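You operate a simulated robot arm through the tools that you are given. There is no shell and no other tool.

You run a simulated two-armed robot. Do the job below in one go: nothing can be reset, and whatever is moved stays where it is left.

TASK
Swap the wooden stool's white leg for the black leg and tighten it.
Fine: stool collar loose first; white leg into the yellow holder; end on the green band.

Only the result counts: the job must be done as asked and must still hold three seconds after the hand-in. Knocking over, shifting, dropping, spilling or breaking anything else fails it.

THE ROBOT
Two 6-joint arms with two-finger parallel grippers on one trunk that stands fixed in place. Base frame: the origin is at the foot of the trunk, x ahead of it, y to its left, z up. Units: m, degrees, N and s.
The left shoulder is at [0.28, 0.185, 1.03], the right one opposite. With the tool pointing down near the work surface each hand reaches from about 0.56 to 0.94 m from the base axis, measured 20 degrees to its own side. Payload 1.57 kg a hand.
The tool frame of a hand sits at the grasp point between the pads (the TCP): z along the fingers, y along the line on which they close. The tips reach 0.03 m beyond it. The gripper opens to 0.08 m. The fingers are 0.017 m wide and 0.012 m thick; the gripper's body (0.04 by 0.082 m) begins 0.08 m behind the TCP.
Orientation is that of the tool frame in the base frame, as a unit quaternion [x, y, z, w]. With the fingers straight down and closing along the base's y, the tool's x points along the base's -x, its y along +y and its z along -z.

THE INTERFACE
- The arms move only by the tool drive_tool. It takes "left_commands", "right_commands" or both (then of equal length, played together; a hand with none holds still); each is a list of rows, each an object (a shift or turn left out is 0, a gripper value left out holds the last) with "slide": the shift along the base's x, y, z in units of 25 mm (1.0 is 25 mm), a list of three; "turn": the turn, a rotation vector about the base's x, y, z in units of 4 degrees (1.0 is 4 degrees), a list of three; "hand": the gripper command, from -1 (fully open) to 1 (shut), values between in proportion. In form: [{"slide": [tx, ty, tz], "turn": [wx, wy, wz], "hand": hand}, ...]. A call has 1 to 20 rows; each row shifts and turns the commanded pose from where the row before left it. A call with a number of a shift or a turn outside -1 to 1 is refused whole. Each row takes 0.2 s and may step no farther than 0.05 m and 8.6 degrees from the row before; otherwise, or with a gripper value out of range, the whole call is refused. A pose out of reach is approached as far as the arm can. The call stops where the force on the tool passes 40 N (or 10 N more than at its start, if that is more) or the arm is blocked; 0.2 s more then pass. The fingers move at their own pace (about 0.153 m/s each) and stop on an object; they squeeze with about 21 N. The grip force told is the motor's: it shows also when the fingers shut on nothing. Time passes only in rows, and 0.2 s behind the last, so rows that do not move let the fingers close. The reply holds the time, the measured pose of the TCP, the force on the tool along the base axes, the opening and the grip force, in the units named above and with some noise, with the torque about the TCP (base axes, N m) and any sound that the robot's microphone picked up.
- Cameras (640 x 400 px; columns grow to the right, rows downward): "scene" is now at [0.2462, -0.005, 1.4773]; the picture's right is [-0.07, -1.00, 0.00], its down [-0.67, 0.05, -0.74] and it looks along [0.74, -0.05, -0.67] (base axes); focal length 329 px, centre (320, 200). "left" rides on the left gripper at [0.072, 0.007, -0.122] in its tool frame; the picture's right is [-0.09, 1.00, 0.00], its down [-0.84, -0.08, -0.54] and it looks along [-0.54, -0.05, 0.84] (tool axes); focal length 238 px, centre (320, 200). "right" rides on the right gripper at [0.072, -0.007, -0.122] in its tool frame; the picture's right is [0.09, 1.00, 0.00], its down [-0.84, 0.08, -0.54] and it looks along [-0.54, 0.05, 0.84] (tool axes); focal length 238 px, centre (320, 200). There is no depth. A picture from a camera that has moved, and an enlarged one, comes with that camera's place and axes in the base frame and with its lens.
- camera(camera): a new picture of that camera. The clock stands still meanwhile.
- move_column(by): slides the trunk up (or, below 0, down) by that many m; the arms and the scene camera ride with it, the base frame stays. It gives what a move gives, with no picture.
- aim_head(pan, tilt): turns the head with the scene camera to pan (to the left, within 86 degrees either way) and tilt (down, from -29 to 69), counted from straight ahead of the robot. It gives what a move gives.
- inspect(camera, box): a new picture of the part [left, top, right, bottom] of that camera's present view, enlarged. The clock stands still meanwhile.
- finish_job(): hands the job in; it is judged then, once.

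Places have to be worked out from the pictures, the camera data and where the tool is seen. Open the grippers and draw the arms clear of the work before you hand the job in, unless the task says otherwise.

The tools are called after "Request:" by a JSON object that holds its "method" and its "body". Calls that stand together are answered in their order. drive_tool: Moves the arms, as the interface text tells. Its arguments: {"type":"object","properties":{"left_commands":{"type":"array"},"right_commands":{"type":"array"}},"required":[]} The other tools are called the same way: move_column (by) slides the trunk up or down; aim_head (pan, tilt) turns the head that bears the scene camera; camera (camera) takes a picture; inspect (camera, box) takes an enlarged picture of a part of a camera's view; finish_job () hands the job in.

At the start:

```text
t: 0.0
left_ee_pos: [0.5531, 0.2554, 1.1007]
left_tool_rot: [0.0, 1.0, 0.0, 0.0]
left_force: [0.1, -0.7, -0.1]
left_moment: [-0.03, 0.03, -0.03]
left_width: 0.0801
left_finger_force: 0.1
right_ee_pos: [0.5485, -0.2627, 1.1486]
right_tool_rot: [0.0, 1.0, 0.0, 0.0]
right_force: [0.4, 0.0, 0.2]
right_moment: [0.0, -0.01, -0.04]
right_width: 0.0802
right_finger_force: 0.1
trunk travel left (down, up): [-0.725, 0.265]
head pan, tilt: [-4.2, 42.3]
```

scene: 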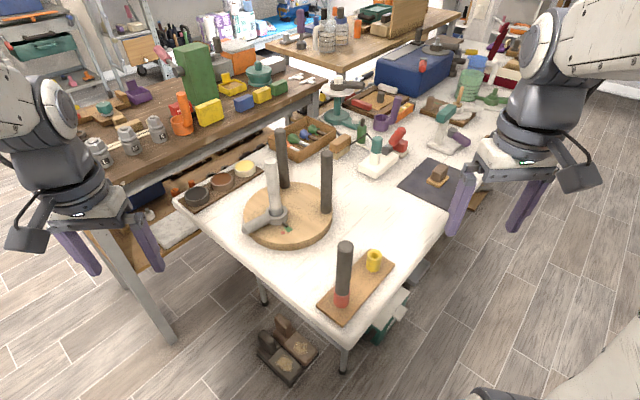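
right: 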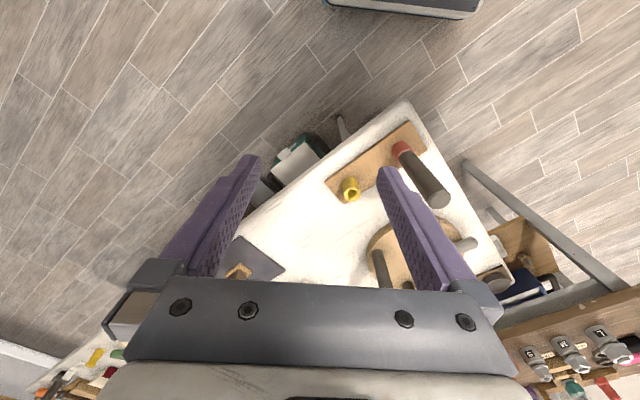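
left: 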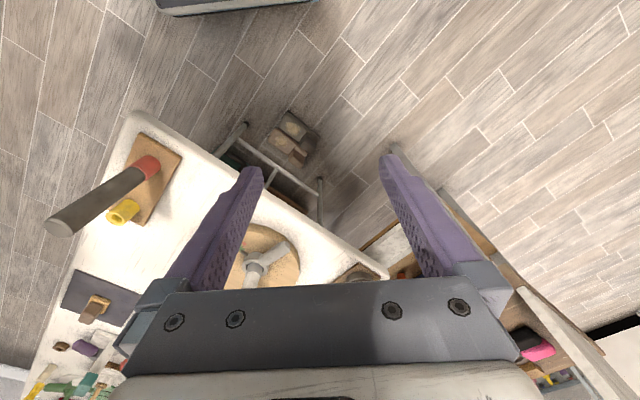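

I start by looking closely at the stool, the collar and the leg holders.

Request:
{"method": "inspect", "body": {"camera": "scene", "box": [220, 120, 360, 260]}}

Request:
{"method": "inspect", "body": {"camera": "scene", "box": [300, 220, 420, 330]}}

Request:
{"method": "inspect", "body": {"camera": "scene", "box": [160, 120, 500, 340]}}

```text
2.86 times, centred on (290, 190) of scene
camera zoom: at [0.2462, -0.005, 1.4773], right [-0.07, -1.0, 0.0], down [-0.67, 0.05, -0.74], along [0.74, -0.05, -0.67], focal length 939 px, centre (406, 229)
```

zoom: 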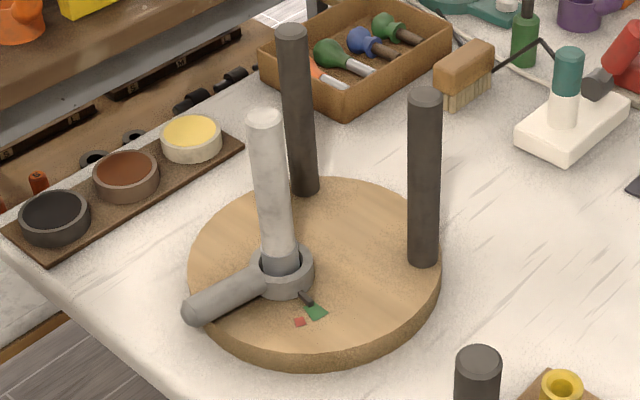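

```text
3.64 times, centred on (360, 275) of scene
camera zoom: at [0.2462, -0.005, 1.4773], right [-0.07, -1.0, 0.0], down [-0.67, 0.05, -0.74], along [0.74, -0.05, -0.67], focal length 1195 px, centre (174, -73)
```

zoom: 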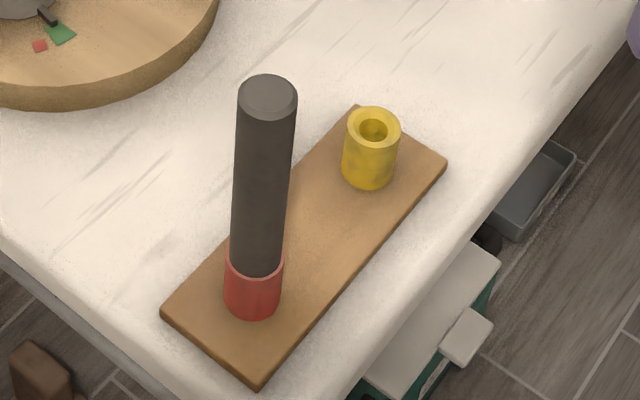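

```text
1.82 times, centred on (330, 230) of scene
camera zoom: at [0.2462, -0.005, 1.4773], right [-0.07, -1.0, 0.0], down [-0.67, 0.05, -0.74], along [0.74, -0.05, -0.67], focal length 598 px, centre (302, 146)
```

zoom: 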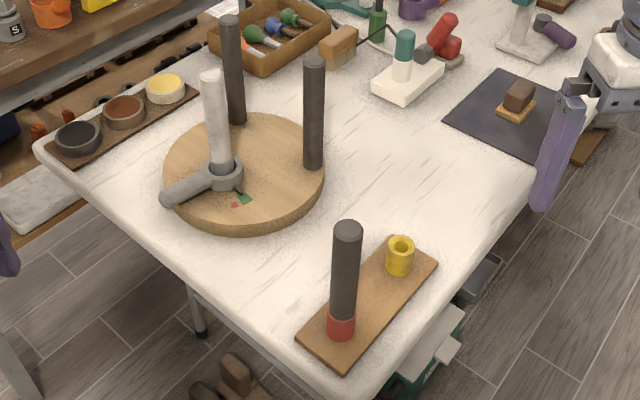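

Request:
{"method": "inspect", "body": {"camera": "scene", "box": [235, 190, 305, 245]}}

Request:
{"method": "inspect", "body": {"camera": "left", "box": [200, 210, 320, 300]}}

Request:
{"method": "inspect", "body": {"camera": "right", "box": [320, 100, 520, 300]}}

```text
7.27 times, centred on (270, 218) of scene
camera zoom: at [0.2462, -0.005, 1.4773], right [-0.07, -1.0, 0.0], down [-0.67, 0.05, -0.74], along [0.74, -0.05, -0.67], focal length 2390 px, centre (684, 73)
```

zoom: 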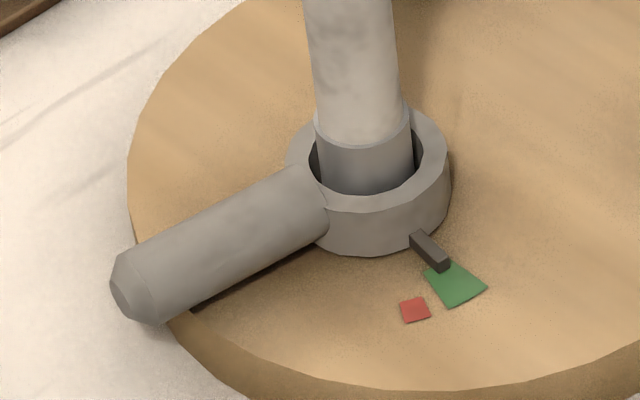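

```text
4.44 times, centred on (260, 255) of left
camera zoom: at [0.4822, 0.261, 1.2222], right [0.09, 1.0, 0.0], down [0.84, -0.08, 0.54], along [0.54, -0.05, -0.84], focal length 1059 px, centre (587, -44)
```

zoom: 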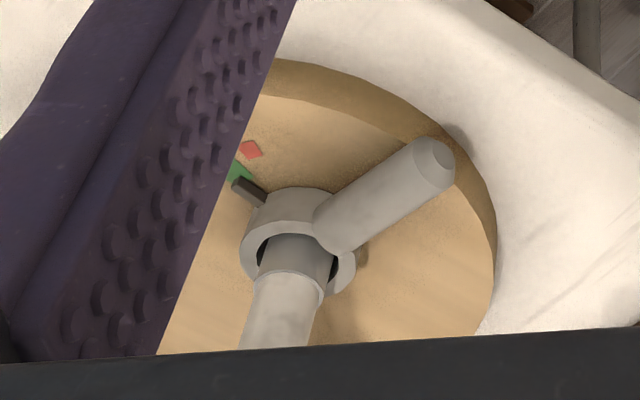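

```text
2.00 times, centred on (420, 200) of right
camera zoom: at [0.4768, -0.2711, 1.2703], right [-0.09, 1.0, 0.0], down [0.84, 0.08, 0.54], along [0.54, 0.05, -0.84], focal length 477 px, centre (120, 200)
```

zoom: 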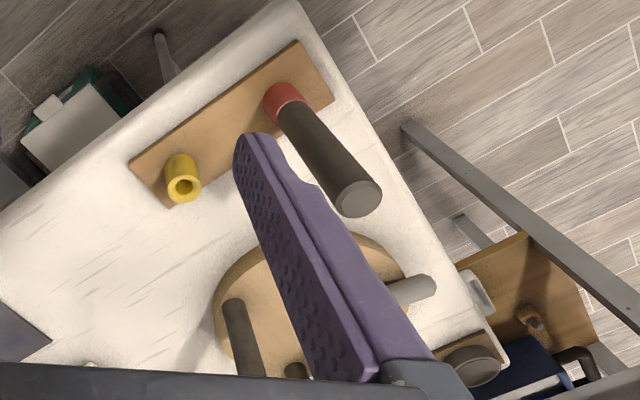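

The pointer sits on the green band now, with the handle at about azimuth 125° from the collar at roughly (0.906, 0.067, 0.835). I move the left hand nearer, turned to straddle the handle later, and look again.

Request:
{"method": "drive_tool", "body": {"left_commands": [{"slide": [0.7, -0.157, -0.343], "turn": [0, 0, -0.982], "hand": -1}, {"slide": [0.7, -0.157, -0.343], "turn": [0, 0, -0.982]}, {"slide": [0.7, -0.157, -0.343], "turn": [0, 0, -0.982]}, {"slide": [0.7, -0.157, -0.343], "turn": [0, 0, -0.982]}, {"slide": [0.7, -0.157, -0.343], "turn": [0, 0, -0.982]}, {"slide": [0.7, -0.157, -0.343], "turn": [0, 0, -0.982]}, {"slide": [0.7, -0.157, -0.343], "turn": [0, 0, -0.982]}, {"slide": [0.7, -0.157, -0.343], "turn": [0, 0, -0.982]}, {"slide": [0.7, -0.157, -0.343], "turn": [0, 0, -0.982]}, {"slide": [0.7, -0.157, -0.343], "turn": [0, 0, -0.982]}, {"slide": [0.7, -0.157, -0.343], "turn": [0, 0, -0.982]}, {"slide": [0.7, -0.157, -0.343], "turn": [0, 0, -0.982]}, {"slide": [0.7, -0.157, -0.343], "turn": [0, 0, -0.982]}, {"slide": [0.7, -0.157, -0.343], "turn": [0, 0, -0.982]}]}}

Request:
{"method": "camera", "body": {"camera": "left"}}

Request:
{"method": "camera", "body": {"camera": "scene"}}

```text
t: 3.0
left_ee_pos: [0.799, 0.1994, 0.9797]
left_tool_rot: [0.462, 0.887, 0.0, 0.0]
left_force: [-0.7, 0.1, 0.2]
left_moment: [-0.01, -0.04, 0.01]
left_width: 0.0798
left_finger_force: 0.1
right_ee_pos: [0.5498, -0.2641, 1.1491]
right_tool_rot: [0.0, 1.0, 0.001, 0.0]
right_force: [-0.6, -0.5, -0.5]
right_moment: [0.03, -0.01, -0.01]
right_width: 0.0801
right_finger_force: 0.0
trunk travel left (down, up): [-0.725, 0.265]
head pan, tilt: [-4.2, 42.3]
```

```text
taken
camera left: at [0.7636, 0.2621, 1.1016], right [0.87, 0.49, 0.0], down [0.42, -0.73, 0.54], along [0.27, -0.47, -0.84], focal length 238 px, centre (320, 200)
```

left: 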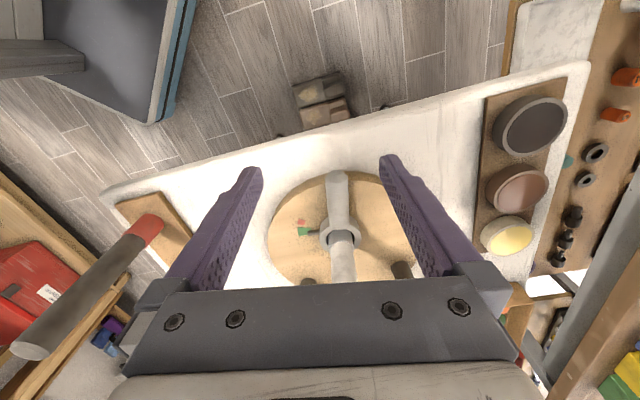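

```text
taken
camera scene: at [0.2461, -0.005, 1.4773], right [-0.07, -1.0, 0.0], down [-0.67, 0.05, -0.74], along [0.74, -0.05, -0.67], focal length 329 px, centre (320, 200)
```

scene: 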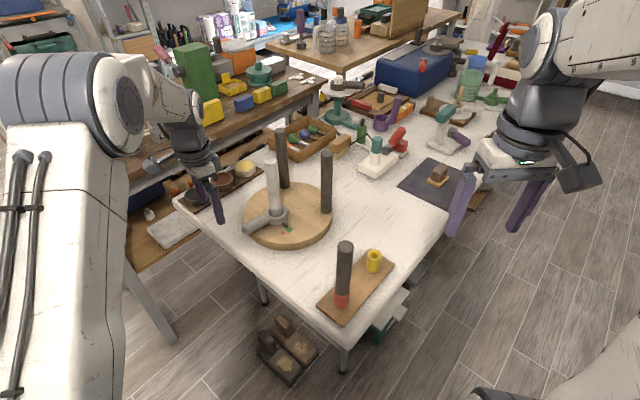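

Request:
{"method": "inspect", "body": {"camera": "left", "box": [260, 160, 420, 290]}}

Request:
{"method": "inspect", "body": {"camera": "left", "box": [290, 205, 360, 260]}}

```text
3.08 times, centred on (340, 225) of left
camera zoom: at [0.7636, 0.2621, 1.1016], right [0.87, 0.49, 0.0], down [0.42, -0.73, 0.54], along [0.27, -0.47, -0.84], focal length 733 px, centre (258, 123)
```

zoom: 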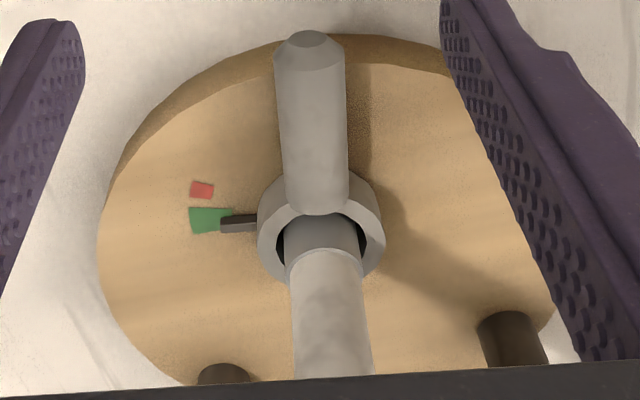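

```text
7.27 times, centred on (325, 232) of left
camera zoom: at [0.7636, 0.2621, 1.1016], right [0.87, 0.49, 0.0], down [0.42, -0.73, 0.54], along [0.27, -0.47, -0.84], focal length 1734 px, centre (284, -36)
```

zoom: 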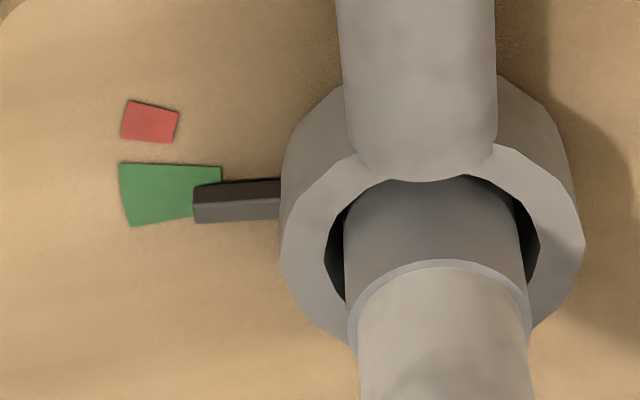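

The handle tip is at about (0.847, 0.154, 0.837) and the collar axis at about (0.907, 0.069). I move the open left hand above the handle and lower it so the fingers straddle it outside the seat's edge.

Request:
{"method": "drive_tool", "body": {"left_commands": [{"slide": [0.827, -0.867, 0]}, {"slide": [0.827, -0.867, 0]}, {"slide": [0.827, -0.867, 0]}, {"slide": [0, 0, -0.9]}, {"slide": [0, 0, -0.9]}, {"slide": [0, 0, -0.9]}, {"slide": [0, 0, -0.9]}, {"slide": [0, 0, -0.9]}, {"slide": [0, 0, -0.9]}, {}]}}

Request:
{"method": "camera", "body": {"camera": "left"}}

Request:
{"method": "inspect", "body": {"camera": "scene", "box": [180, 140, 340, 260]}}

```text
t: 5.2
left_ee_pos: [0.861, 0.1373, 0.8443]
left_tool_rot: [0.462, 0.887, 0.001, -0.001]
left_force: [0.3, -0.5, 0.2]
left_moment: [-0.03, 0.01, 0.02]
left_width: 0.0798
left_finger_force: 0.1
right_ee_pos: [0.5492, -0.2638, 1.1496]
right_tool_rot: [0.0, 1.0, -0.001, 0.0]
right_force: [0.4, 0.3, 0.0]
right_moment: [-0.02, -0.02, -0.02]
right_width: 0.0801
right_finger_force: 0.0
trunk travel left (down, up): [-0.725, 0.265]
head pan, tilt: [-4.2, 42.3]
```

```text
taken
camera left: at [0.826, 0.1983, 0.9665], right [0.87, 0.5, 0.0], down [0.42, -0.73, 0.54], along [0.27, -0.47, -0.84], focal length 238 px, centre (320, 200)
```

left: 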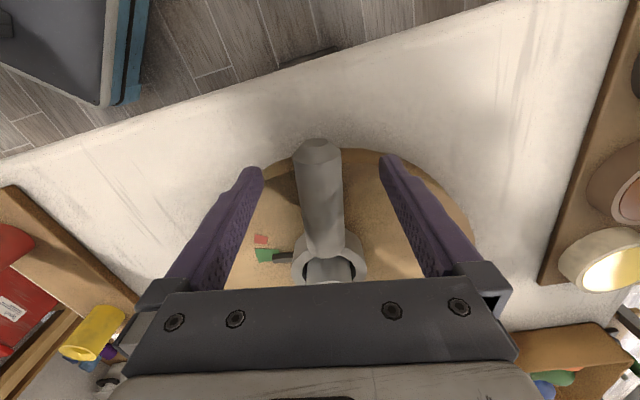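

```text
3.33 times, centred on (260, 200) of scene
camera zoom: at [0.2463, -0.005, 1.4773], right [-0.07, -1.0, 0.0], down [-0.67, 0.05, -0.74], along [0.74, -0.05, -0.67], focal length 1096 px, centre (520, 200)
```

zoom: 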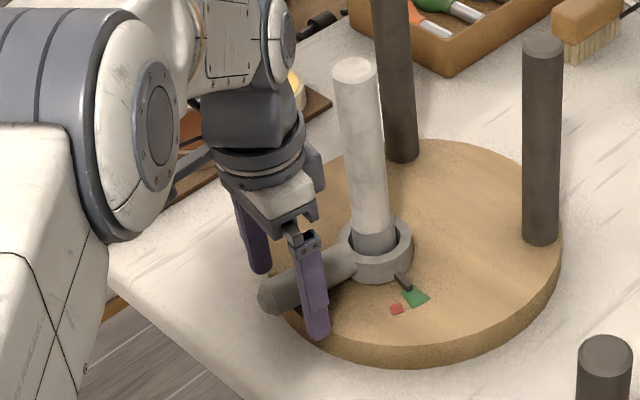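

The handle lies centred between the fingers. I close to a loose cage of about 36 mm and turn it a little counter-clockwise (seen from above) to feel the torque and see which way it loosens.

Request:
{"method": "drive_tool", "body": {"left_commands": [{"hand": 0.1}, {"hand": 0.1}, {"slide": [-0.187, -0.134, 0], "turn": [0, 0, 1]}, {"slide": [-0.176, -0.148, 0], "turn": [0, 0, 1]}, {"slide": [-0.165, -0.16, 0], "turn": [0, 0, 1]}, {}]}}

Request:
{"method": "camera", "body": {"camera": "left"}}

Request:
{"method": "inspect", "body": {"camera": "scene", "box": [180, 140, 340, 260]}}

```text
t: 6.6
left_ee_pos: [0.8468, 0.1242, 0.8459]
left_tool_rot: [0.367, 0.93, -0.001, 0.0]
left_force: [1.8, 1.7, -0.2]
left_moment: [-0.03, -0.08, -0.04]
left_width: 0.0387
left_finger_force: 1.5
right_ee_pos: [0.5489, -0.2629, 1.1492]
right_tool_rot: [0.0, 1.0, -0.001, 0.0]
right_force: [0.5, 0.7, -0.1]
right_moment: [-0.01, 0.0, 0.0]
right_width: 0.08
right_finger_force: 0.0
trunk travel left (down, up): [-0.725, 0.265]
head pan, tilt: [-4.2, 42.3]
```

```text
taken
camera left: at [0.7999, 0.1778, 0.9668], right [0.75, 0.67, 0.0], down [0.56, -0.63, 0.54], along [0.36, -0.4, -0.84], focal length 238 px, centre (320, 200)
```

left: 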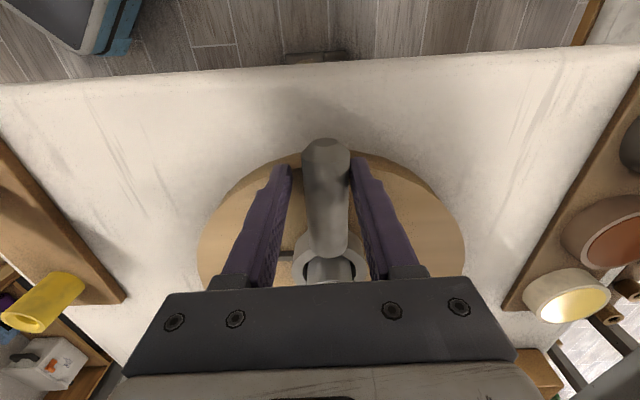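

```text
3.33 times, centred on (260, 200) of scene
camera zoom: at [0.2463, -0.005, 1.4773], right [-0.07, -1.0, 0.0], down [-0.67, 0.05, -0.74], along [0.74, -0.05, -0.67], focal length 1096 px, centre (520, 200)
```

zoom: 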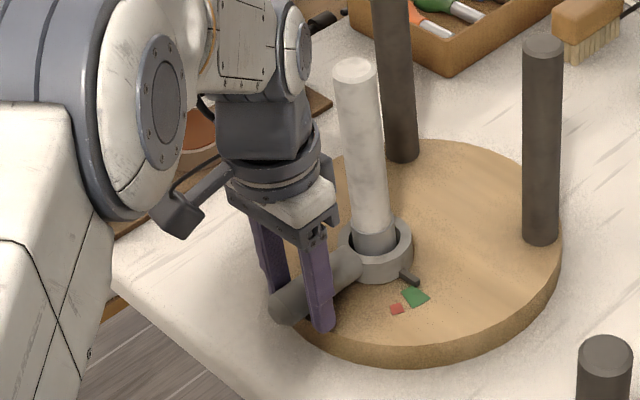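

It turns easily and the pointer left the green away from the red, and the seat stays still. I keep turning counter-clockwise in small steps, watching the force.

Request:
{"method": "drive_tool", "body": {"left_commands": [{"slide": [-0.154, -0.171, 0], "turn": [0, 0, 1]}, {"slide": [-0.141, -0.181, 0], "turn": [0, 0, 1]}, {"slide": [-0.128, -0.19, 0], "turn": [0, 0, 1]}, {"slide": [-0.115, -0.199, 0], "turn": [0, 0, 1]}, {"slide": [-0.1, -0.207, 0], "turn": [0, 0, 1]}, {}]}}

Request:
{"method": "inspect", "body": {"camera": "scene", "box": [180, 140, 340, 260]}}

```text
t: 8.0
left_ee_pos: [0.8308, 0.0999, 0.8448]
left_tool_rot: [0.198, 0.98, 0.0, 0.0]
left_force: [-0.7, 3.3, -0.7]
left_moment: [0.04, 0.03, 0.04]
left_width: 0.039
left_finger_force: 1.5
right_ee_pos: [0.549, -0.2626, 1.1499]
right_tool_rot: [0.0, 1.0, 0.0, 0.0]
right_force: [-0.4, -0.3, -0.2]
right_moment: [0.0, 0.02, 0.0]
right_width: 0.08
right_finger_force: 0.0
trunk travel left (down, up): [-0.725, 0.265]
head pan, tilt: [-4.2, 42.3]
```

```text
3.33 times, centred on (260, 200) of scene
camera zoom: at [0.2462, -0.0049, 1.4773], right [-0.07, -1.0, 0.0], down [-0.67, 0.05, -0.74], along [0.74, -0.05, -0.67], focal length 1096 px, centre (520, 200)
```

zoom: 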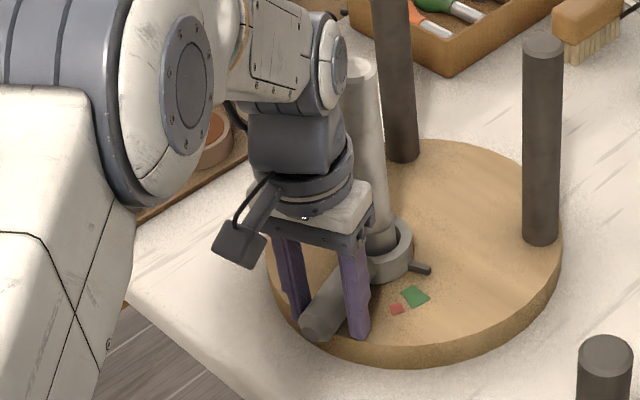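

Request:
{"method": "drive_tool", "body": {"left_commands": [{"slide": [-0.086, -0.213, 0], "turn": [0, 0, 1]}, {"slide": [-0.071, -0.218, 0], "turn": [0, 0, 1]}, {"slide": [-0.056, -0.223, 0], "turn": [0, 0, 1]}, {"slide": [-0.04, -0.226, 0], "turn": [0, 0, 1]}, {"slide": [-0.024, -0.228, 0], "turn": [0, 0, 1]}, {}]}}

Request:
{"method": "inspect", "body": {"camera": "scene", "box": [180, 140, 340, 260]}}

```text
t: 9.4
left_ee_pos: [0.8246, 0.0722, 0.8445]
left_tool_rot: [0.026, 1.0, 0.0, 0.0]
left_force: [1.1, 9.0, 0.8]
left_moment: [0.17, 0.07, -0.05]
left_width: 0.0435
left_finger_force: 4.3
right_ee_pos: [0.5492, -0.2624, 1.149]
right_tool_rot: [0.0, 1.0, 0.0, 0.0]
right_force: [0.0, -0.1, -1.7]
right_moment: [0.0, 0.03, -0.01]
right_width: 0.0799
right_finger_force: 0.1
trunk travel left (down, up): [-0.725, 0.265]
head pan, tilt: [-4.2, 42.3]
```

```text
3.33 times, centred on (260, 200) of scene
camera zoom: at [0.2461, -0.0046, 1.4773], right [-0.07, -1.0, 0.0], down [-0.67, 0.05, -0.74], along [0.74, -0.05, -0.67], focal length 1096 px, centre (520, 200)
```

zoom: 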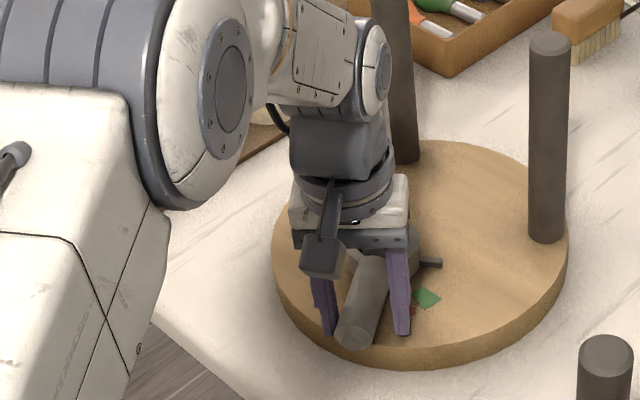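

Force climbed to 9 N and the seat slid a few millimetres, so the collar seems to be at its loose stop. I release, lift clear and look.

Request:
{"method": "drive_tool", "body": {"left_commands": [{"hand": -1}, {"hand": -1}, {}, {"slide": [0, 0, 1]}, {"slide": [0, 0, 1]}, {"slide": [0, 0, 1]}, {"slide": [0, 0, 1]}, {"slide": [0, 0, 1]}, {"slide": [-1, 1, 0]}, {"slide": [-1, 1, 0]}, {"slide": [-1, 1, 0]}, {"slide": [-1, 1, 0]}, {"slide": [-1, 1, 0]}]}}

Request:
{"method": "inspect", "body": {"camera": "scene", "box": [180, 140, 340, 260]}}

Request:
{"method": "inspect", "body": {"camera": "scene", "box": [235, 190, 305, 245]}}

Request:
{"method": "camera", "body": {"camera": "left"}}

```text
t: 12.2
left_ee_pos: [0.6991, 0.1974, 0.9709]
left_tool_rot: [0.027, 1.0, 0.0, 0.0]
left_force: [0.0, -0.8, -0.1]
left_moment: [0.0, 0.0, 0.0]
left_width: 0.0798
left_finger_force: 0.1
right_ee_pos: [0.5508, -0.2629, 1.1509]
right_tool_rot: [0.001, 1.0, 0.0, 0.001]
right_force: [-0.2, 0.8, 0.7]
right_moment: [0.01, 0.02, -0.01]
right_width: 0.08
right_finger_force: 0.1
trunk travel left (down, up): [-0.725, 0.265]
head pan, tilt: [-4.2, 42.3]
```

```text
3.33 times, centred on (260, 200) of scene
camera zoom: at [0.2463, -0.0051, 1.4773], right [-0.07, -1.0, 0.0], down [-0.67, 0.05, -0.74], along [0.74, -0.05, -0.67], focal length 1096 px, centre (520, 200)
```

zoom: 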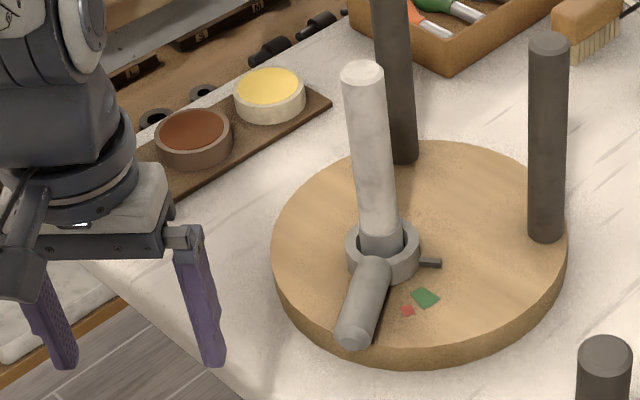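

```text
7.27 times, centred on (270, 218) of scene
camera zoom: at [0.2463, -0.0051, 1.4773], right [-0.07, -1.0, 0.0], down [-0.67, 0.05, -0.74], along [0.74, -0.05, -0.67], focal length 2390 px, centre (684, 73)
```

zoom: 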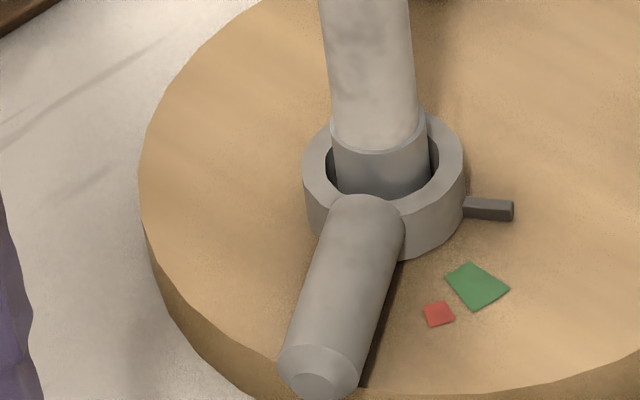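

```text
taken
camera left: at [0.6283, 0.2069, 1.0918], right [0.14, 0.99, 0.0], down [0.83, -0.12, 0.54], along [0.54, -0.08, -0.84], focal length 238 px, centre (320, 200)
```

left: 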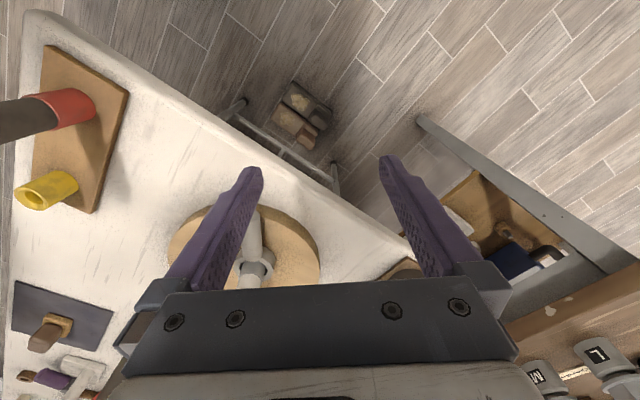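

The collar turned about 41° and stopped; the stool slid only a few mm. Next I raise the trunk for reach, then swing the right hand over (tilted 28° forward) to pull the white leg, while the left retreats.

Request:
{"method": "move_column", "body": {"by": 0.12}}

Request:
{"method": "drive_tool", "body": {"right_commands": [{"slide": [0.729, 0.857, -0.52], "turn": [0, 0, 0.875], "hand": -1}, {"slide": [0.729, 0.857, -0.52], "turn": [0, 0, 0.875]}, {"slide": [0.729, 0.857, -0.52], "turn": [0, 0, 0.875]}, {"slide": [0.729, 0.857, -0.52], "turn": [0, 0, 0.875]}, {"slide": [0.729, 0.857, -0.52], "turn": [0, 0, 0.875]}, {"slide": [0.729, 0.857, -0.52], "turn": [0, 0, 0.875]}, {"slide": [0.729, 0.857, -0.52], "turn": [0.358, -0.934, 0]}, {"slide": [0.729, 0.857, -0.52], "turn": [0.358, -0.934, 0]}, {"slide": [0.729, 0.857, -0.52], "turn": [0.358, -0.934, 0]}, {"slide": [0.729, 0.857, -0.52], "turn": [0.358, -0.934, 0]}, {"slide": [0.729, 0.857, -0.52], "turn": [0.358, -0.934, 0]}, {"slide": [0.729, 0.857, -0.52], "turn": [0.358, -0.934, 0]}, {"slide": [0.729, 0.857, -0.52], "turn": [0.358, -0.934, 0]}], "left_commands": [{"slide": [-0.37, 0.25, 0.2]}, {"slide": [-0.37, 0.25, 0.2]}, {"slide": [-0.37, 0.25, 0.2]}, {"slide": [-0.37, 0.25, 0.2]}, {"slide": [-0.37, 0.25, 0.2]}, {"slide": [-0.37, 0.25, 0.2]}, {"slide": [-0.37, 0.25, 0.2]}, {"slide": [-0.37, 0.25, 0.2]}, {"slide": [-0.37, 0.25, 0.2]}, {"slide": [-0.37, 0.25, 0.2]}, {"slide": [-0.37, 0.25, 0.2]}, {"slide": [-0.37, 0.25, 0.2]}, {"slide": [-0.37, 0.25, 0.2]}]}}

Request:
{"method": "camera", "body": {"camera": "scene"}}

Request:
{"method": "camera", "body": {"camera": "right"}}

```text
t: 13.7
left_ee_pos: [0.6979, 0.1974, 1.0907]
left_tool_rot: [0.026, 1.0, 0.0, -0.001]
left_force: [0.0, 0.4, -0.1]
left_moment: [0.01, -0.01, -0.03]
left_width: 0.0799
left_finger_force: 0.1
right_ee_pos: [0.5504, -0.2626, 1.2691]
right_tool_rot: [-0.001, 1.0, 0.001, 0.0]
right_force: [-0.1, -0.1, -0.7]
right_moment: [0.0, 0.01, -0.02]
right_width: 0.0798
right_finger_force: 0.1
trunk travel left (down, up): [-0.845, 0.145]
head pan, tilt: [-4.2, 42.3]
```

```text
t: 16.5
left_ee_pos: [0.5799, 0.2784, 1.1544]
left_tool_rot: [0.028, 1.0, 0.0, 0.001]
left_force: [0.2, 0.7, 0.6]
left_moment: [0.01, 0.0, 0.01]
left_width: 0.0799
left_finger_force: 0.0
right_ee_pos: [0.7869, 0.0167, 1.0999]
right_tool_rot: [-0.176, 0.954, 0.044, 0.239]
right_force: [-0.4, 0.4, 0.1]
right_moment: [-0.02, -0.01, 0.01]
right_width: 0.0801
right_finger_force: 0.1
trunk travel left (down, up): [-0.845, 0.145]
head pan, tilt: [-4.2, 42.3]
```

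```text
taken
camera scene: at [0.2462, -0.005, 1.5973], right [-0.07, -1.0, 0.0], down [-0.67, 0.05, -0.74], along [0.74, -0.05, -0.67], focal length 329 px, centre (320, 200)
```

scene: 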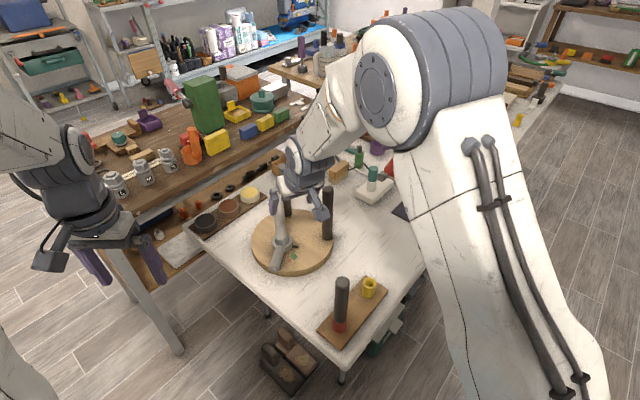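

```text
taken
camera right: at [0.6753, -0.036, 1.1725], right [-0.43, 0.9, -0.04], down [0.42, 0.25, 0.87], along [0.8, 0.36, -0.49], focal length 238 px, centre (320, 200)
```

right: 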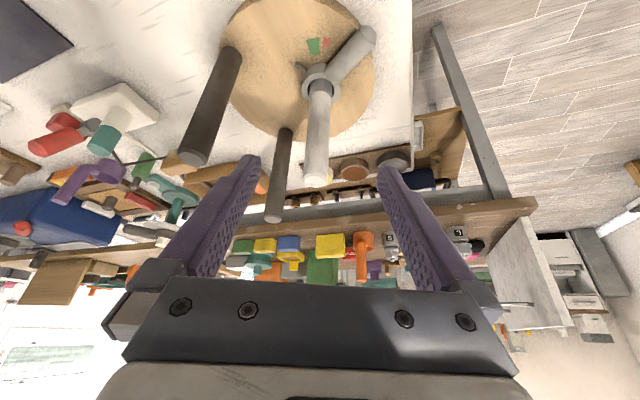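

Request:
{"method": "inspect", "body": {"camera": "right", "box": [260, 20, 400, 200]}}

Request:
{"method": "inspect", "body": {"camera": "scene", "box": [230, 160, 370, 290]}}

```text
2.22 times, centred on (330, 110) of right
camera zoom: at [0.6753, -0.036, 1.1725], right [-0.43, 0.9, -0.04], down [0.42, 0.25, 0.87], along [0.8, 0.36, -0.49], focal length 530 px, centre (298, 400)
```

zoom: 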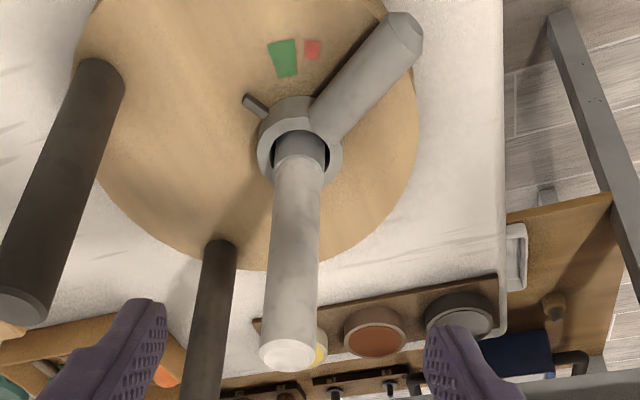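

```text
3.08 times, centred on (300, 225) of scene
camera zoom: at [0.2462, -0.005, 1.5973], right [-0.07, -1.0, 0.0], down [-0.67, 0.05, -0.74], along [0.74, -0.05, -0.67], focal length 1011 px, centre (382, 123)
```

zoom: 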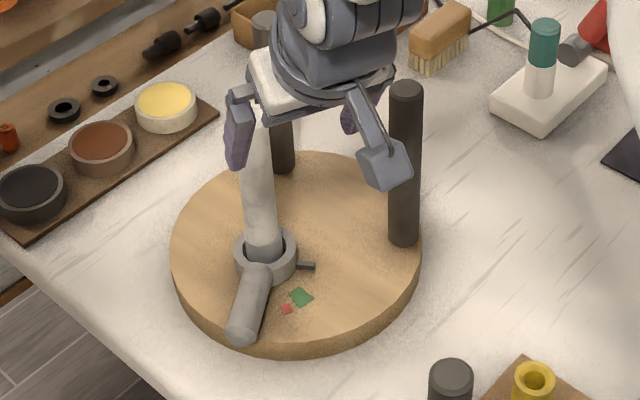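

The white leg axis is at about (0.902, 0.061), already in line with the right hand's closing centre. I lower to z≈0.95 at the standoff and check alignment.

Request:
{"method": "drive_tool", "body": {"right_commands": [{"slide": [0, 0, -1]}, {"slide": [0, 0, -1]}, {"slide": [0, 0, -1]}, {"slide": [0, 0, -1]}, {"slide": [0, 0, -1]}, {"slide": [0, 0, -1]}, {"slide": [0.934, 0.358, 0]}, {"slide": [0.934, 0.358, 0]}]}}

Request:
{"method": "camera", "body": {"camera": "right"}}

Request:
{"method": "inspect", "body": {"camera": "scene", "box": [230, 160, 370, 290]}}

```text
t: 18.3
left_ee_pos: [0.5798, 0.2771, 1.1547]
left_tool_rot: [0.026, 1.0, 0.0, 0.0]
left_force: [-0.9, 0.4, 0.0]
left_moment: [0.0, -0.03, -0.02]
left_width: 0.0801
left_finger_force: 0.1
right_ee_pos: [0.8284, 0.032, 0.9643]
right_tool_rot: [-0.178, 0.954, 0.044, 0.238]
right_force: [0.0, 0.5, 0.3]
right_moment: [0.02, 0.01, -0.01]
right_width: 0.08
right_finger_force: 0.0
right hand out of reach, approached as far as the arm can: row 4, 5, 7
trunk travel left (down, up): [-0.845, 0.145]
head pan, tilt: [-4.2, 42.3]
```

```text
taken
camera right: at [0.718, -0.0188, 1.0374], right [-0.43, 0.9, -0.04], down [0.42, 0.25, 0.87], along [0.8, 0.36, -0.49], focal length 238 px, centre (320, 200)
```

right: 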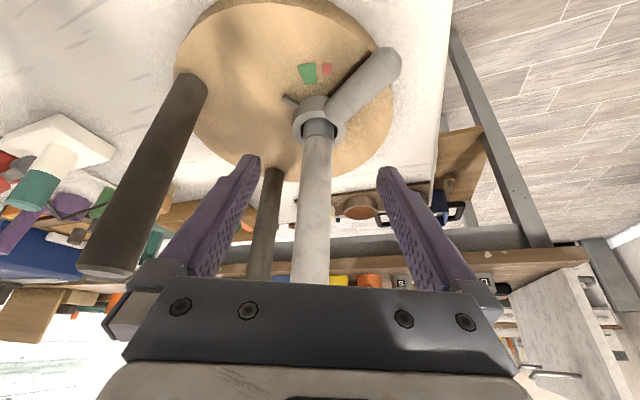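

```text
3.08 times, centred on (300, 225) of scene
camera zoom: at [0.2461, -0.0049, 1.5973], right [-0.07, -1.0, 0.0], down [-0.67, 0.05, -0.74], along [0.74, -0.05, -0.67], focal length 1011 px, centre (382, 123)
```

zoom: 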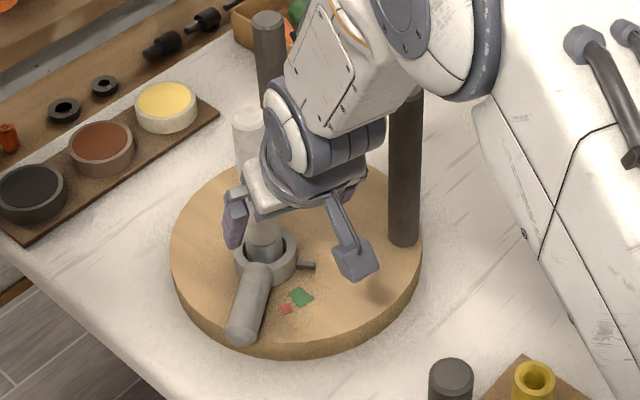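

The arm reported brushing its reach limit but stands at z≈0.964 in line with the leg, which is a fine grip height. I advance in smaller steps onto the leg.

Request:
{"method": "drive_tool", "body": {"right_commands": [{"slide": [0.56, 0.215, 0]}, {"slide": [0.56, 0.215, 0]}, {"slide": [0.56, 0.215, 0]}, {}]}}

Request:
{"method": "camera", "body": {"camera": "right"}}

```text
t: 19.3
left_ee_pos: [0.5798, 0.2771, 1.154]
left_tool_rot: [0.026, 1.0, 0.001, 0.0]
left_force: [0.0, -0.2, 0.4]
left_moment: [-0.01, -0.01, 0.0]
left_width: 0.0801
left_finger_force: 0.0
right_ee_pos: [0.8706, 0.0475, 0.9645]
right_tool_rot: [-0.177, 0.954, 0.044, 0.237]
right_force: [0.2, 0.0, -0.4]
right_moment: [0.01, -0.03, 0.01]
right_width: 0.0799
right_finger_force: 0.2
trunk travel left (down, up): [-0.845, 0.145]
head pan, tilt: [-4.2, 42.3]
```

```text
taken
camera right: at [0.7605, -0.0026, 1.0373], right [-0.43, 0.9, -0.04], down [0.42, 0.25, 0.87], along [0.8, 0.36, -0.49], focal length 238 px, centre (320, 200)
```

right: 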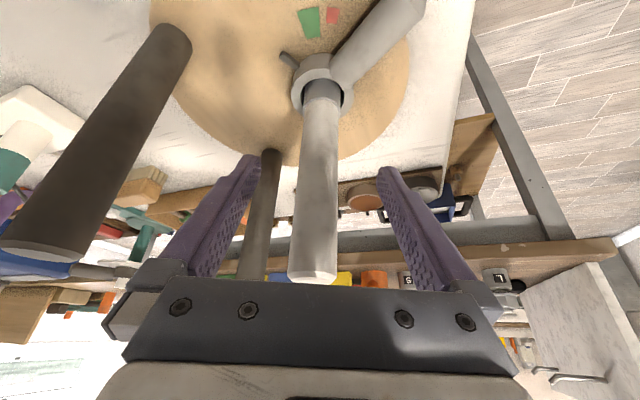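

Request:
{"method": "drive_tool", "body": {"right_commands": [{"slide": [0.62, 0.237, 0]}, {"slide": [0.62, 0.237, 0]}, {}]}}

Request:
{"method": "camera", "body": {"camera": "right"}}

Request:
{"method": "inspect", "body": {"camera": "scene", "box": [230, 160, 370, 290]}}

```text
t: 20.1
left_ee_pos: [0.5795, 0.2779, 1.154]
left_tool_rot: [0.027, 1.0, 0.0, 0.0]
left_force: [-0.3, -0.9, 0.2]
left_moment: [0.0, 0.0, -0.03]
left_width: 0.0801
left_finger_force: 0.0
right_ee_pos: [0.9017, 0.0609, 0.9647]
right_tool_rot: [-0.177, 0.954, 0.044, 0.238]
right_force: [0.0, -0.2, 0.1]
right_moment: [0.01, 0.01, 0.0]
right_width: 0.0799
right_finger_force: 0.0
trunk travel left (down, up): [-0.845, 0.145]
head pan, tilt: [-4.2, 42.3]
```

```text
taken
camera right: at [0.791, 0.0087, 1.0372], right [-0.43, 0.9, -0.04], down [0.42, 0.25, 0.87], along [0.8, 0.36, -0.49], focal length 238 px, centre (320, 200)
```

right: 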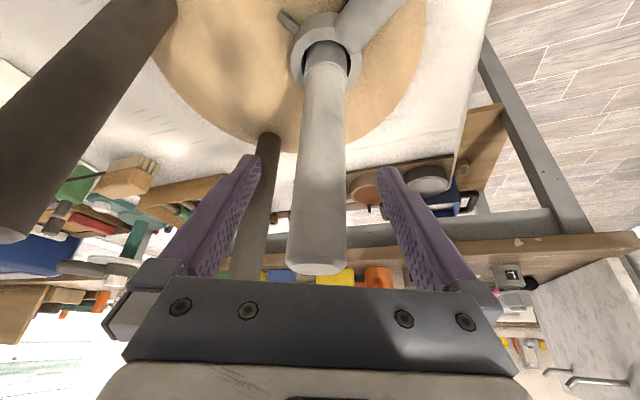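

```text
3.08 times, centred on (300, 225) of scene
camera zoom: at [0.2463, -0.0049, 1.5973], right [-0.07, -1.0, 0.0], down [-0.67, 0.05, -0.74], along [0.74, -0.05, -0.67], focal length 1011 px, centre (382, 123)
```

zoom: 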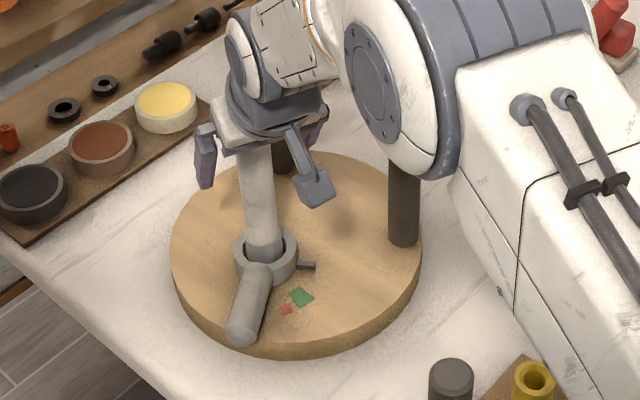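

Request:
{"method": "drive_tool", "body": {"right_commands": [{"slide": [0.45, 0.172, 0]}, {"hand": 1}, {"hand": 1}, {"hand": 1}, {"hand": 1}]}}

Request:
{"method": "camera", "body": {"camera": "right"}}

Request:
{"method": "inspect", "body": {"camera": "scene", "box": [230, 160, 370, 290]}}

```text
t: 21.3
left_ee_pos: [0.5797, 0.2775, 1.1554]
left_tool_rot: [0.026, 1.0, -0.001, 0.0]
left_force: [-0.1, 0.3, -0.2]
left_moment: [0.02, -0.02, -0.01]
left_width: 0.0803
left_finger_force: 0.0
right_ee_pos: [0.9132, 0.0648, 0.9667]
right_tool_rot: [-0.177, 0.954, 0.045, 0.237]
right_force: [-0.8, 0.4, -0.1]
right_moment: [-0.01, 0.07, 0.02]
right_width: 0.031
right_finger_force: 21.4
trunk travel left (down, up): [-0.845, 0.145]
head pan, tilt: [-4.2, 42.3]
```

```text
taken
camera right: at [0.8021, 0.0133, 1.0374], right [-0.43, 0.9, -0.04], down [0.42, 0.25, 0.87], along [0.8, 0.36, -0.49], focal length 238 px, centre (320, 200)
```

right: 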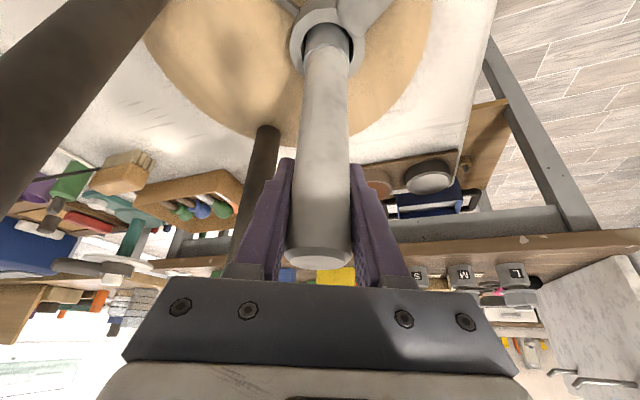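

```text
3.08 times, centred on (300, 225) of scene
camera zoom: at [0.2462, -0.0049, 1.5973], right [-0.07, -1.0, 0.0], down [-0.67, 0.05, -0.74], along [0.74, -0.05, -0.67], focal length 1011 px, centre (382, 123)
```

zoom: 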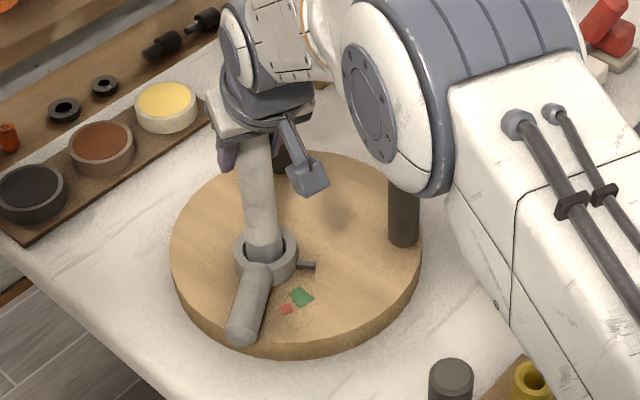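

Gripped firmly at 31 mm with nothing displaced. I pull slowly straight up and watch the force.

Request:
{"method": "drive_tool", "body": {"right_commands": [{"slide": [0, 0, 0.3]}, {"slide": [0, 0, 0.3]}, {"slide": [0, 0, 0.3]}]}}

Request:
{"method": "inspect", "body": {"camera": "scene", "box": [230, 160, 370, 290]}}

Request:
{"method": "camera", "body": {"camera": "right"}}

```text
t: 22.1
left_ee_pos: [0.5791, 0.2775, 1.1556]
left_tool_rot: [0.027, 1.0, 0.0, 0.0]
left_force: [0.0, -0.8, 0.2]
left_moment: [0.02, 0.0, 0.01]
left_width: 0.0799
left_finger_force: 0.1
right_ee_pos: [0.9127, 0.0642, 0.9879]
right_tool_rot: [-0.177, 0.954, 0.044, 0.238]
right_force: [-0.3, -1.2, -1.8]
right_moment: [-0.01, 0.0, 0.0]
right_width: 0.031
right_finger_force: 21.1
trunk travel left (down, up): [-0.845, 0.145]
head pan, tilt: [-4.2, 42.3]
```

```text
3.08 times, centred on (300, 225) of scene
camera zoom: at [0.2463, -0.0049, 1.5973], right [-0.07, -1.0, 0.0], down [-0.67, 0.05, -0.74], along [0.74, -0.05, -0.67], focal length 1011 px, centre (382, 123)
```

zoom: 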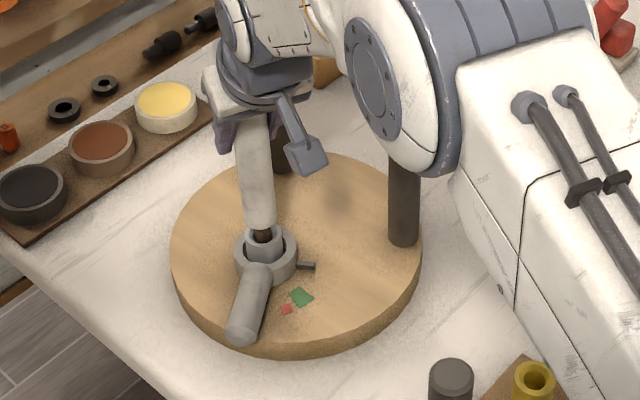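

```text
taken
camera right: at [0.8025, 0.0134, 1.0598], right [-0.43, 0.9, -0.04], down [0.42, 0.25, 0.87], along [0.8, 0.36, -0.49], focal length 238 px, centre (320, 200)
```

right: 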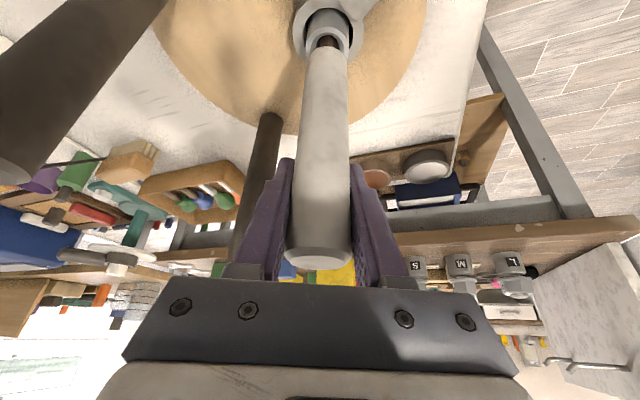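

The leg slides out freely, with a thin spigot showing. I keep lifting.

Request:
{"method": "drive_tool", "body": {"right_commands": [{"slide": [0, 0, 0.4]}, {"slide": [0, 0, 0.4]}, {"slide": [0, 0, 0.4]}, {"slide": [0, 0, 0.4]}, {"slide": [0, 0, 0.4]}]}}

Request:
{"method": "inspect", "body": {"camera": "scene", "box": [230, 140, 370, 270]}}

Request:
{"method": "camera", "body": {"camera": "right"}}

```text
t: 23.3
left_ee_pos: [0.5799, 0.2778, 1.1555]
left_tool_rot: [0.026, 1.0, 0.0, 0.0]
left_force: [0.4, 0.1, 0.2]
left_moment: [-0.01, 0.01, 0.02]
left_width: 0.0799
left_finger_force: 0.1
right_ee_pos: [0.9132, 0.064, 1.0369]
right_tool_rot: [-0.176, 0.954, 0.043, 0.237]
right_force: [-0.4, -0.5, -1.8]
right_moment: [-0.05, -0.03, 0.01]
right_width: 0.031
right_finger_force: 20.5
trunk travel left (down, up): [-0.845, 0.145]
head pan, tilt: [-4.2, 42.3]
```

```text
3.08 times, centred on (300, 205) of scene
camera zoom: at [0.2463, -0.0049, 1.5973], right [-0.07, -1.0, 0.0], down [-0.67, 0.05, -0.74], along [0.74, -0.05, -0.67], focal length 1011 px, centre (382, 185)
```

zoom: 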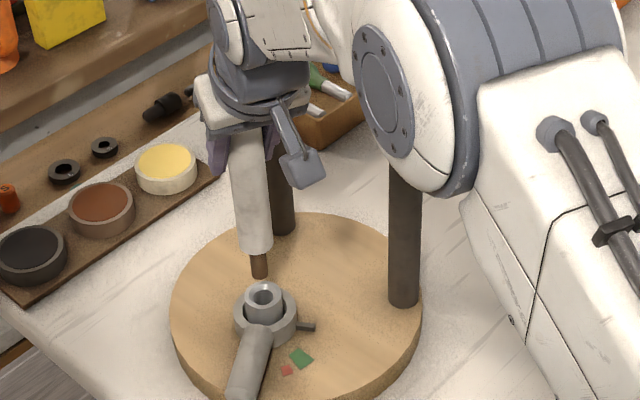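

```text
taken
camera right: at [0.802, 0.0135, 1.1099], right [-0.43, 0.9, -0.04], down [0.42, 0.25, 0.87], along [0.8, 0.36, -0.49], focal length 238 px, centre (320, 200)
```

right: 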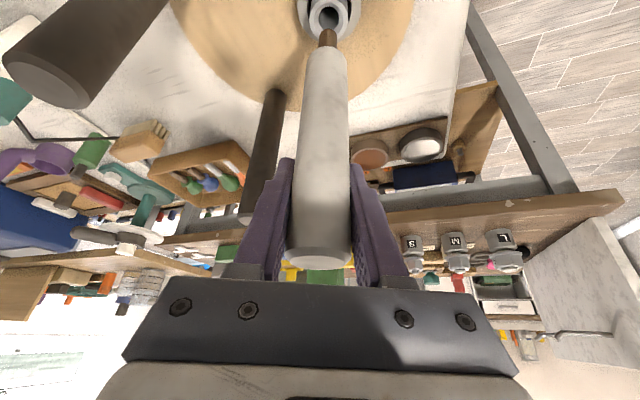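

The white leg is free and vertical (axis about 11 mm behind the TCP). I draw it back toward the robot, then across to above the yellow holder at about (0.744, −0.178).

Request:
{"method": "drive_tool", "body": {"right_commands": [{"slide": [-0.8, -0.2, 0.2]}, {"slide": [-0.8, -0.2, 0.2]}, {"slide": [-0.8, -0.2, 0.2]}, {"slide": [-0.8, -0.2, 0.2]}, {"slide": [-0.312, -0.882, 0]}, {"slide": [-0.312, -0.882, 0]}, {"slide": [-0.312, -0.882, 0]}, {"slide": [-0.312, -0.882, 0]}, {"slide": [-0.312, -0.882, 0]}, {"slide": [-0.312, -0.882, 0]}, {"slide": [-0.312, -0.882, 0]}, {"slide": [-0.312, -0.882, 0]}, {"slide": [-0.312, -0.882, 0]}, {"slide": [-0.312, -0.882, 0]}, {}]}}

Request:
{"method": "camera", "body": {"camera": "right"}}

Request:
{"method": "camera", "body": {"camera": "scene"}}

```text
t: 26.5
left_ee_pos: [0.5795, 0.2774, 1.1547]
left_tool_rot: [0.026, 1.0, 0.0, 0.001]
left_force: [-0.1, -0.1, -0.9]
left_moment: [0.05, 0.0, 0.02]
left_width: 0.0799
left_finger_force: 0.0
right_ee_pos: [0.7567, -0.1764, 1.0586]
right_tool_rot: [-0.177, 0.954, 0.044, 0.238]
right_force: [0.1, 1.0, -1.3]
right_moment: [0.01, -0.01, 0.01]
right_width: 0.0311
right_finger_force: 21.3
trunk travel left (down, up): [-0.845, 0.145]
head pan, tilt: [-4.2, 42.3]
```

```text
taken
camera right: at [0.6443, -0.2264, 1.1299], right [-0.43, 0.9, -0.04], down [0.42, 0.25, 0.87], along [0.8, 0.36, -0.49], focal length 238 px, centre (320, 200)
```

right: 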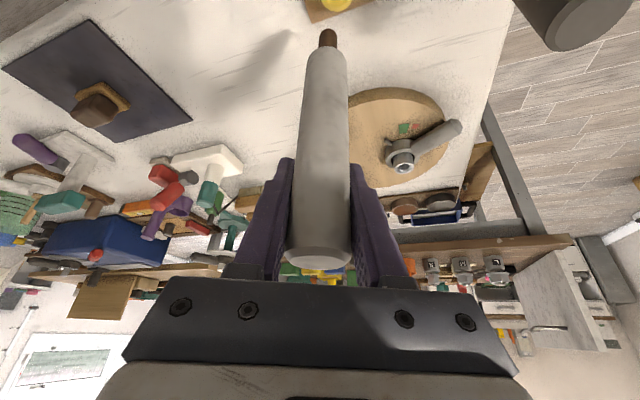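

```text
taken
camera scene: at [0.2462, -0.0051, 1.5973], right [-0.07, -1.0, 0.0], down [-0.67, 0.05, -0.74], along [0.74, -0.05, -0.67], focal length 329 px, centre (320, 200)
```

scene: 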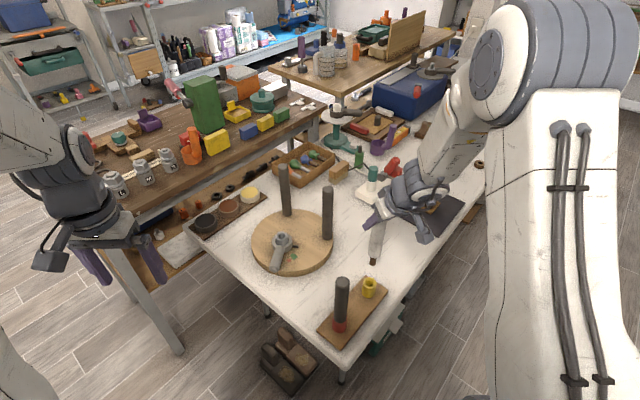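

Request:
{"method": "inspect", "body": {"camera": "scene", "box": [320, 210, 420, 340]}}

Request:
{"method": "inspect", "body": {"camera": "right", "box": [280, 0, 380, 80]}}

Request:
{"method": "camera", "body": {"camera": "left"}}

```text
3.08 times, centred on (370, 275) of scene
camera zoom: at [0.2462, -0.0051, 1.5973], right [-0.07, -1.0, 0.0], down [-0.67, 0.05, -0.74], along [0.74, -0.05, -0.67], focal length 1011 px, centre (166, -31)
```

zoom: 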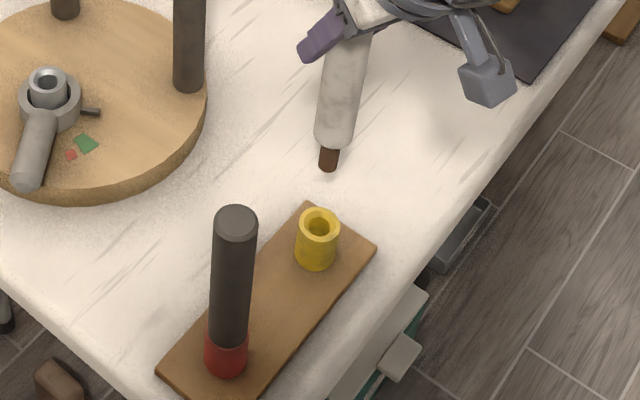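

```text
5.00 times, centred on (330, 40) of right
camera zoom: at [0.6443, -0.2264, 1.1299], right [-0.43, 0.9, -0.04], down [0.42, 0.25, 0.87], along [0.8, 0.36, -0.49], focal length 1192 px, centre (270, 1000)
```

zoom: 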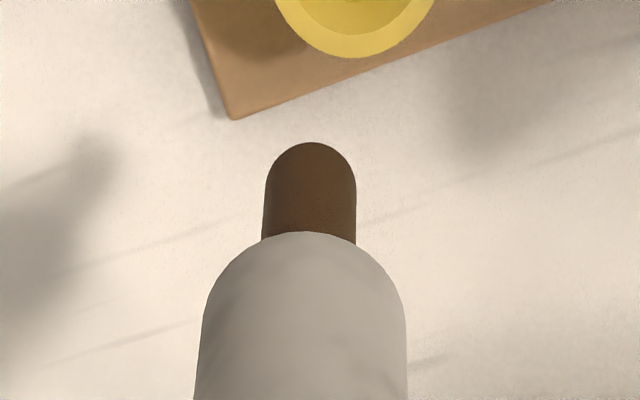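

```text
taken
camera left: at [0.5087, 0.2873, 1.2768], right [0.14, 0.99, 0.0], down [0.83, -0.12, 0.54], along [0.54, -0.08, -0.84], focal length 238 px, centre (320, 200)
```

left: 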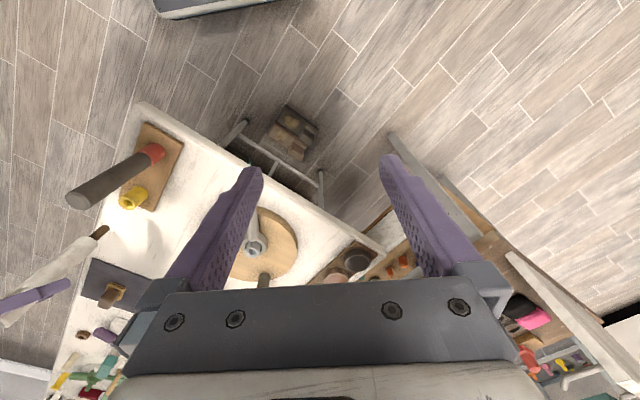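

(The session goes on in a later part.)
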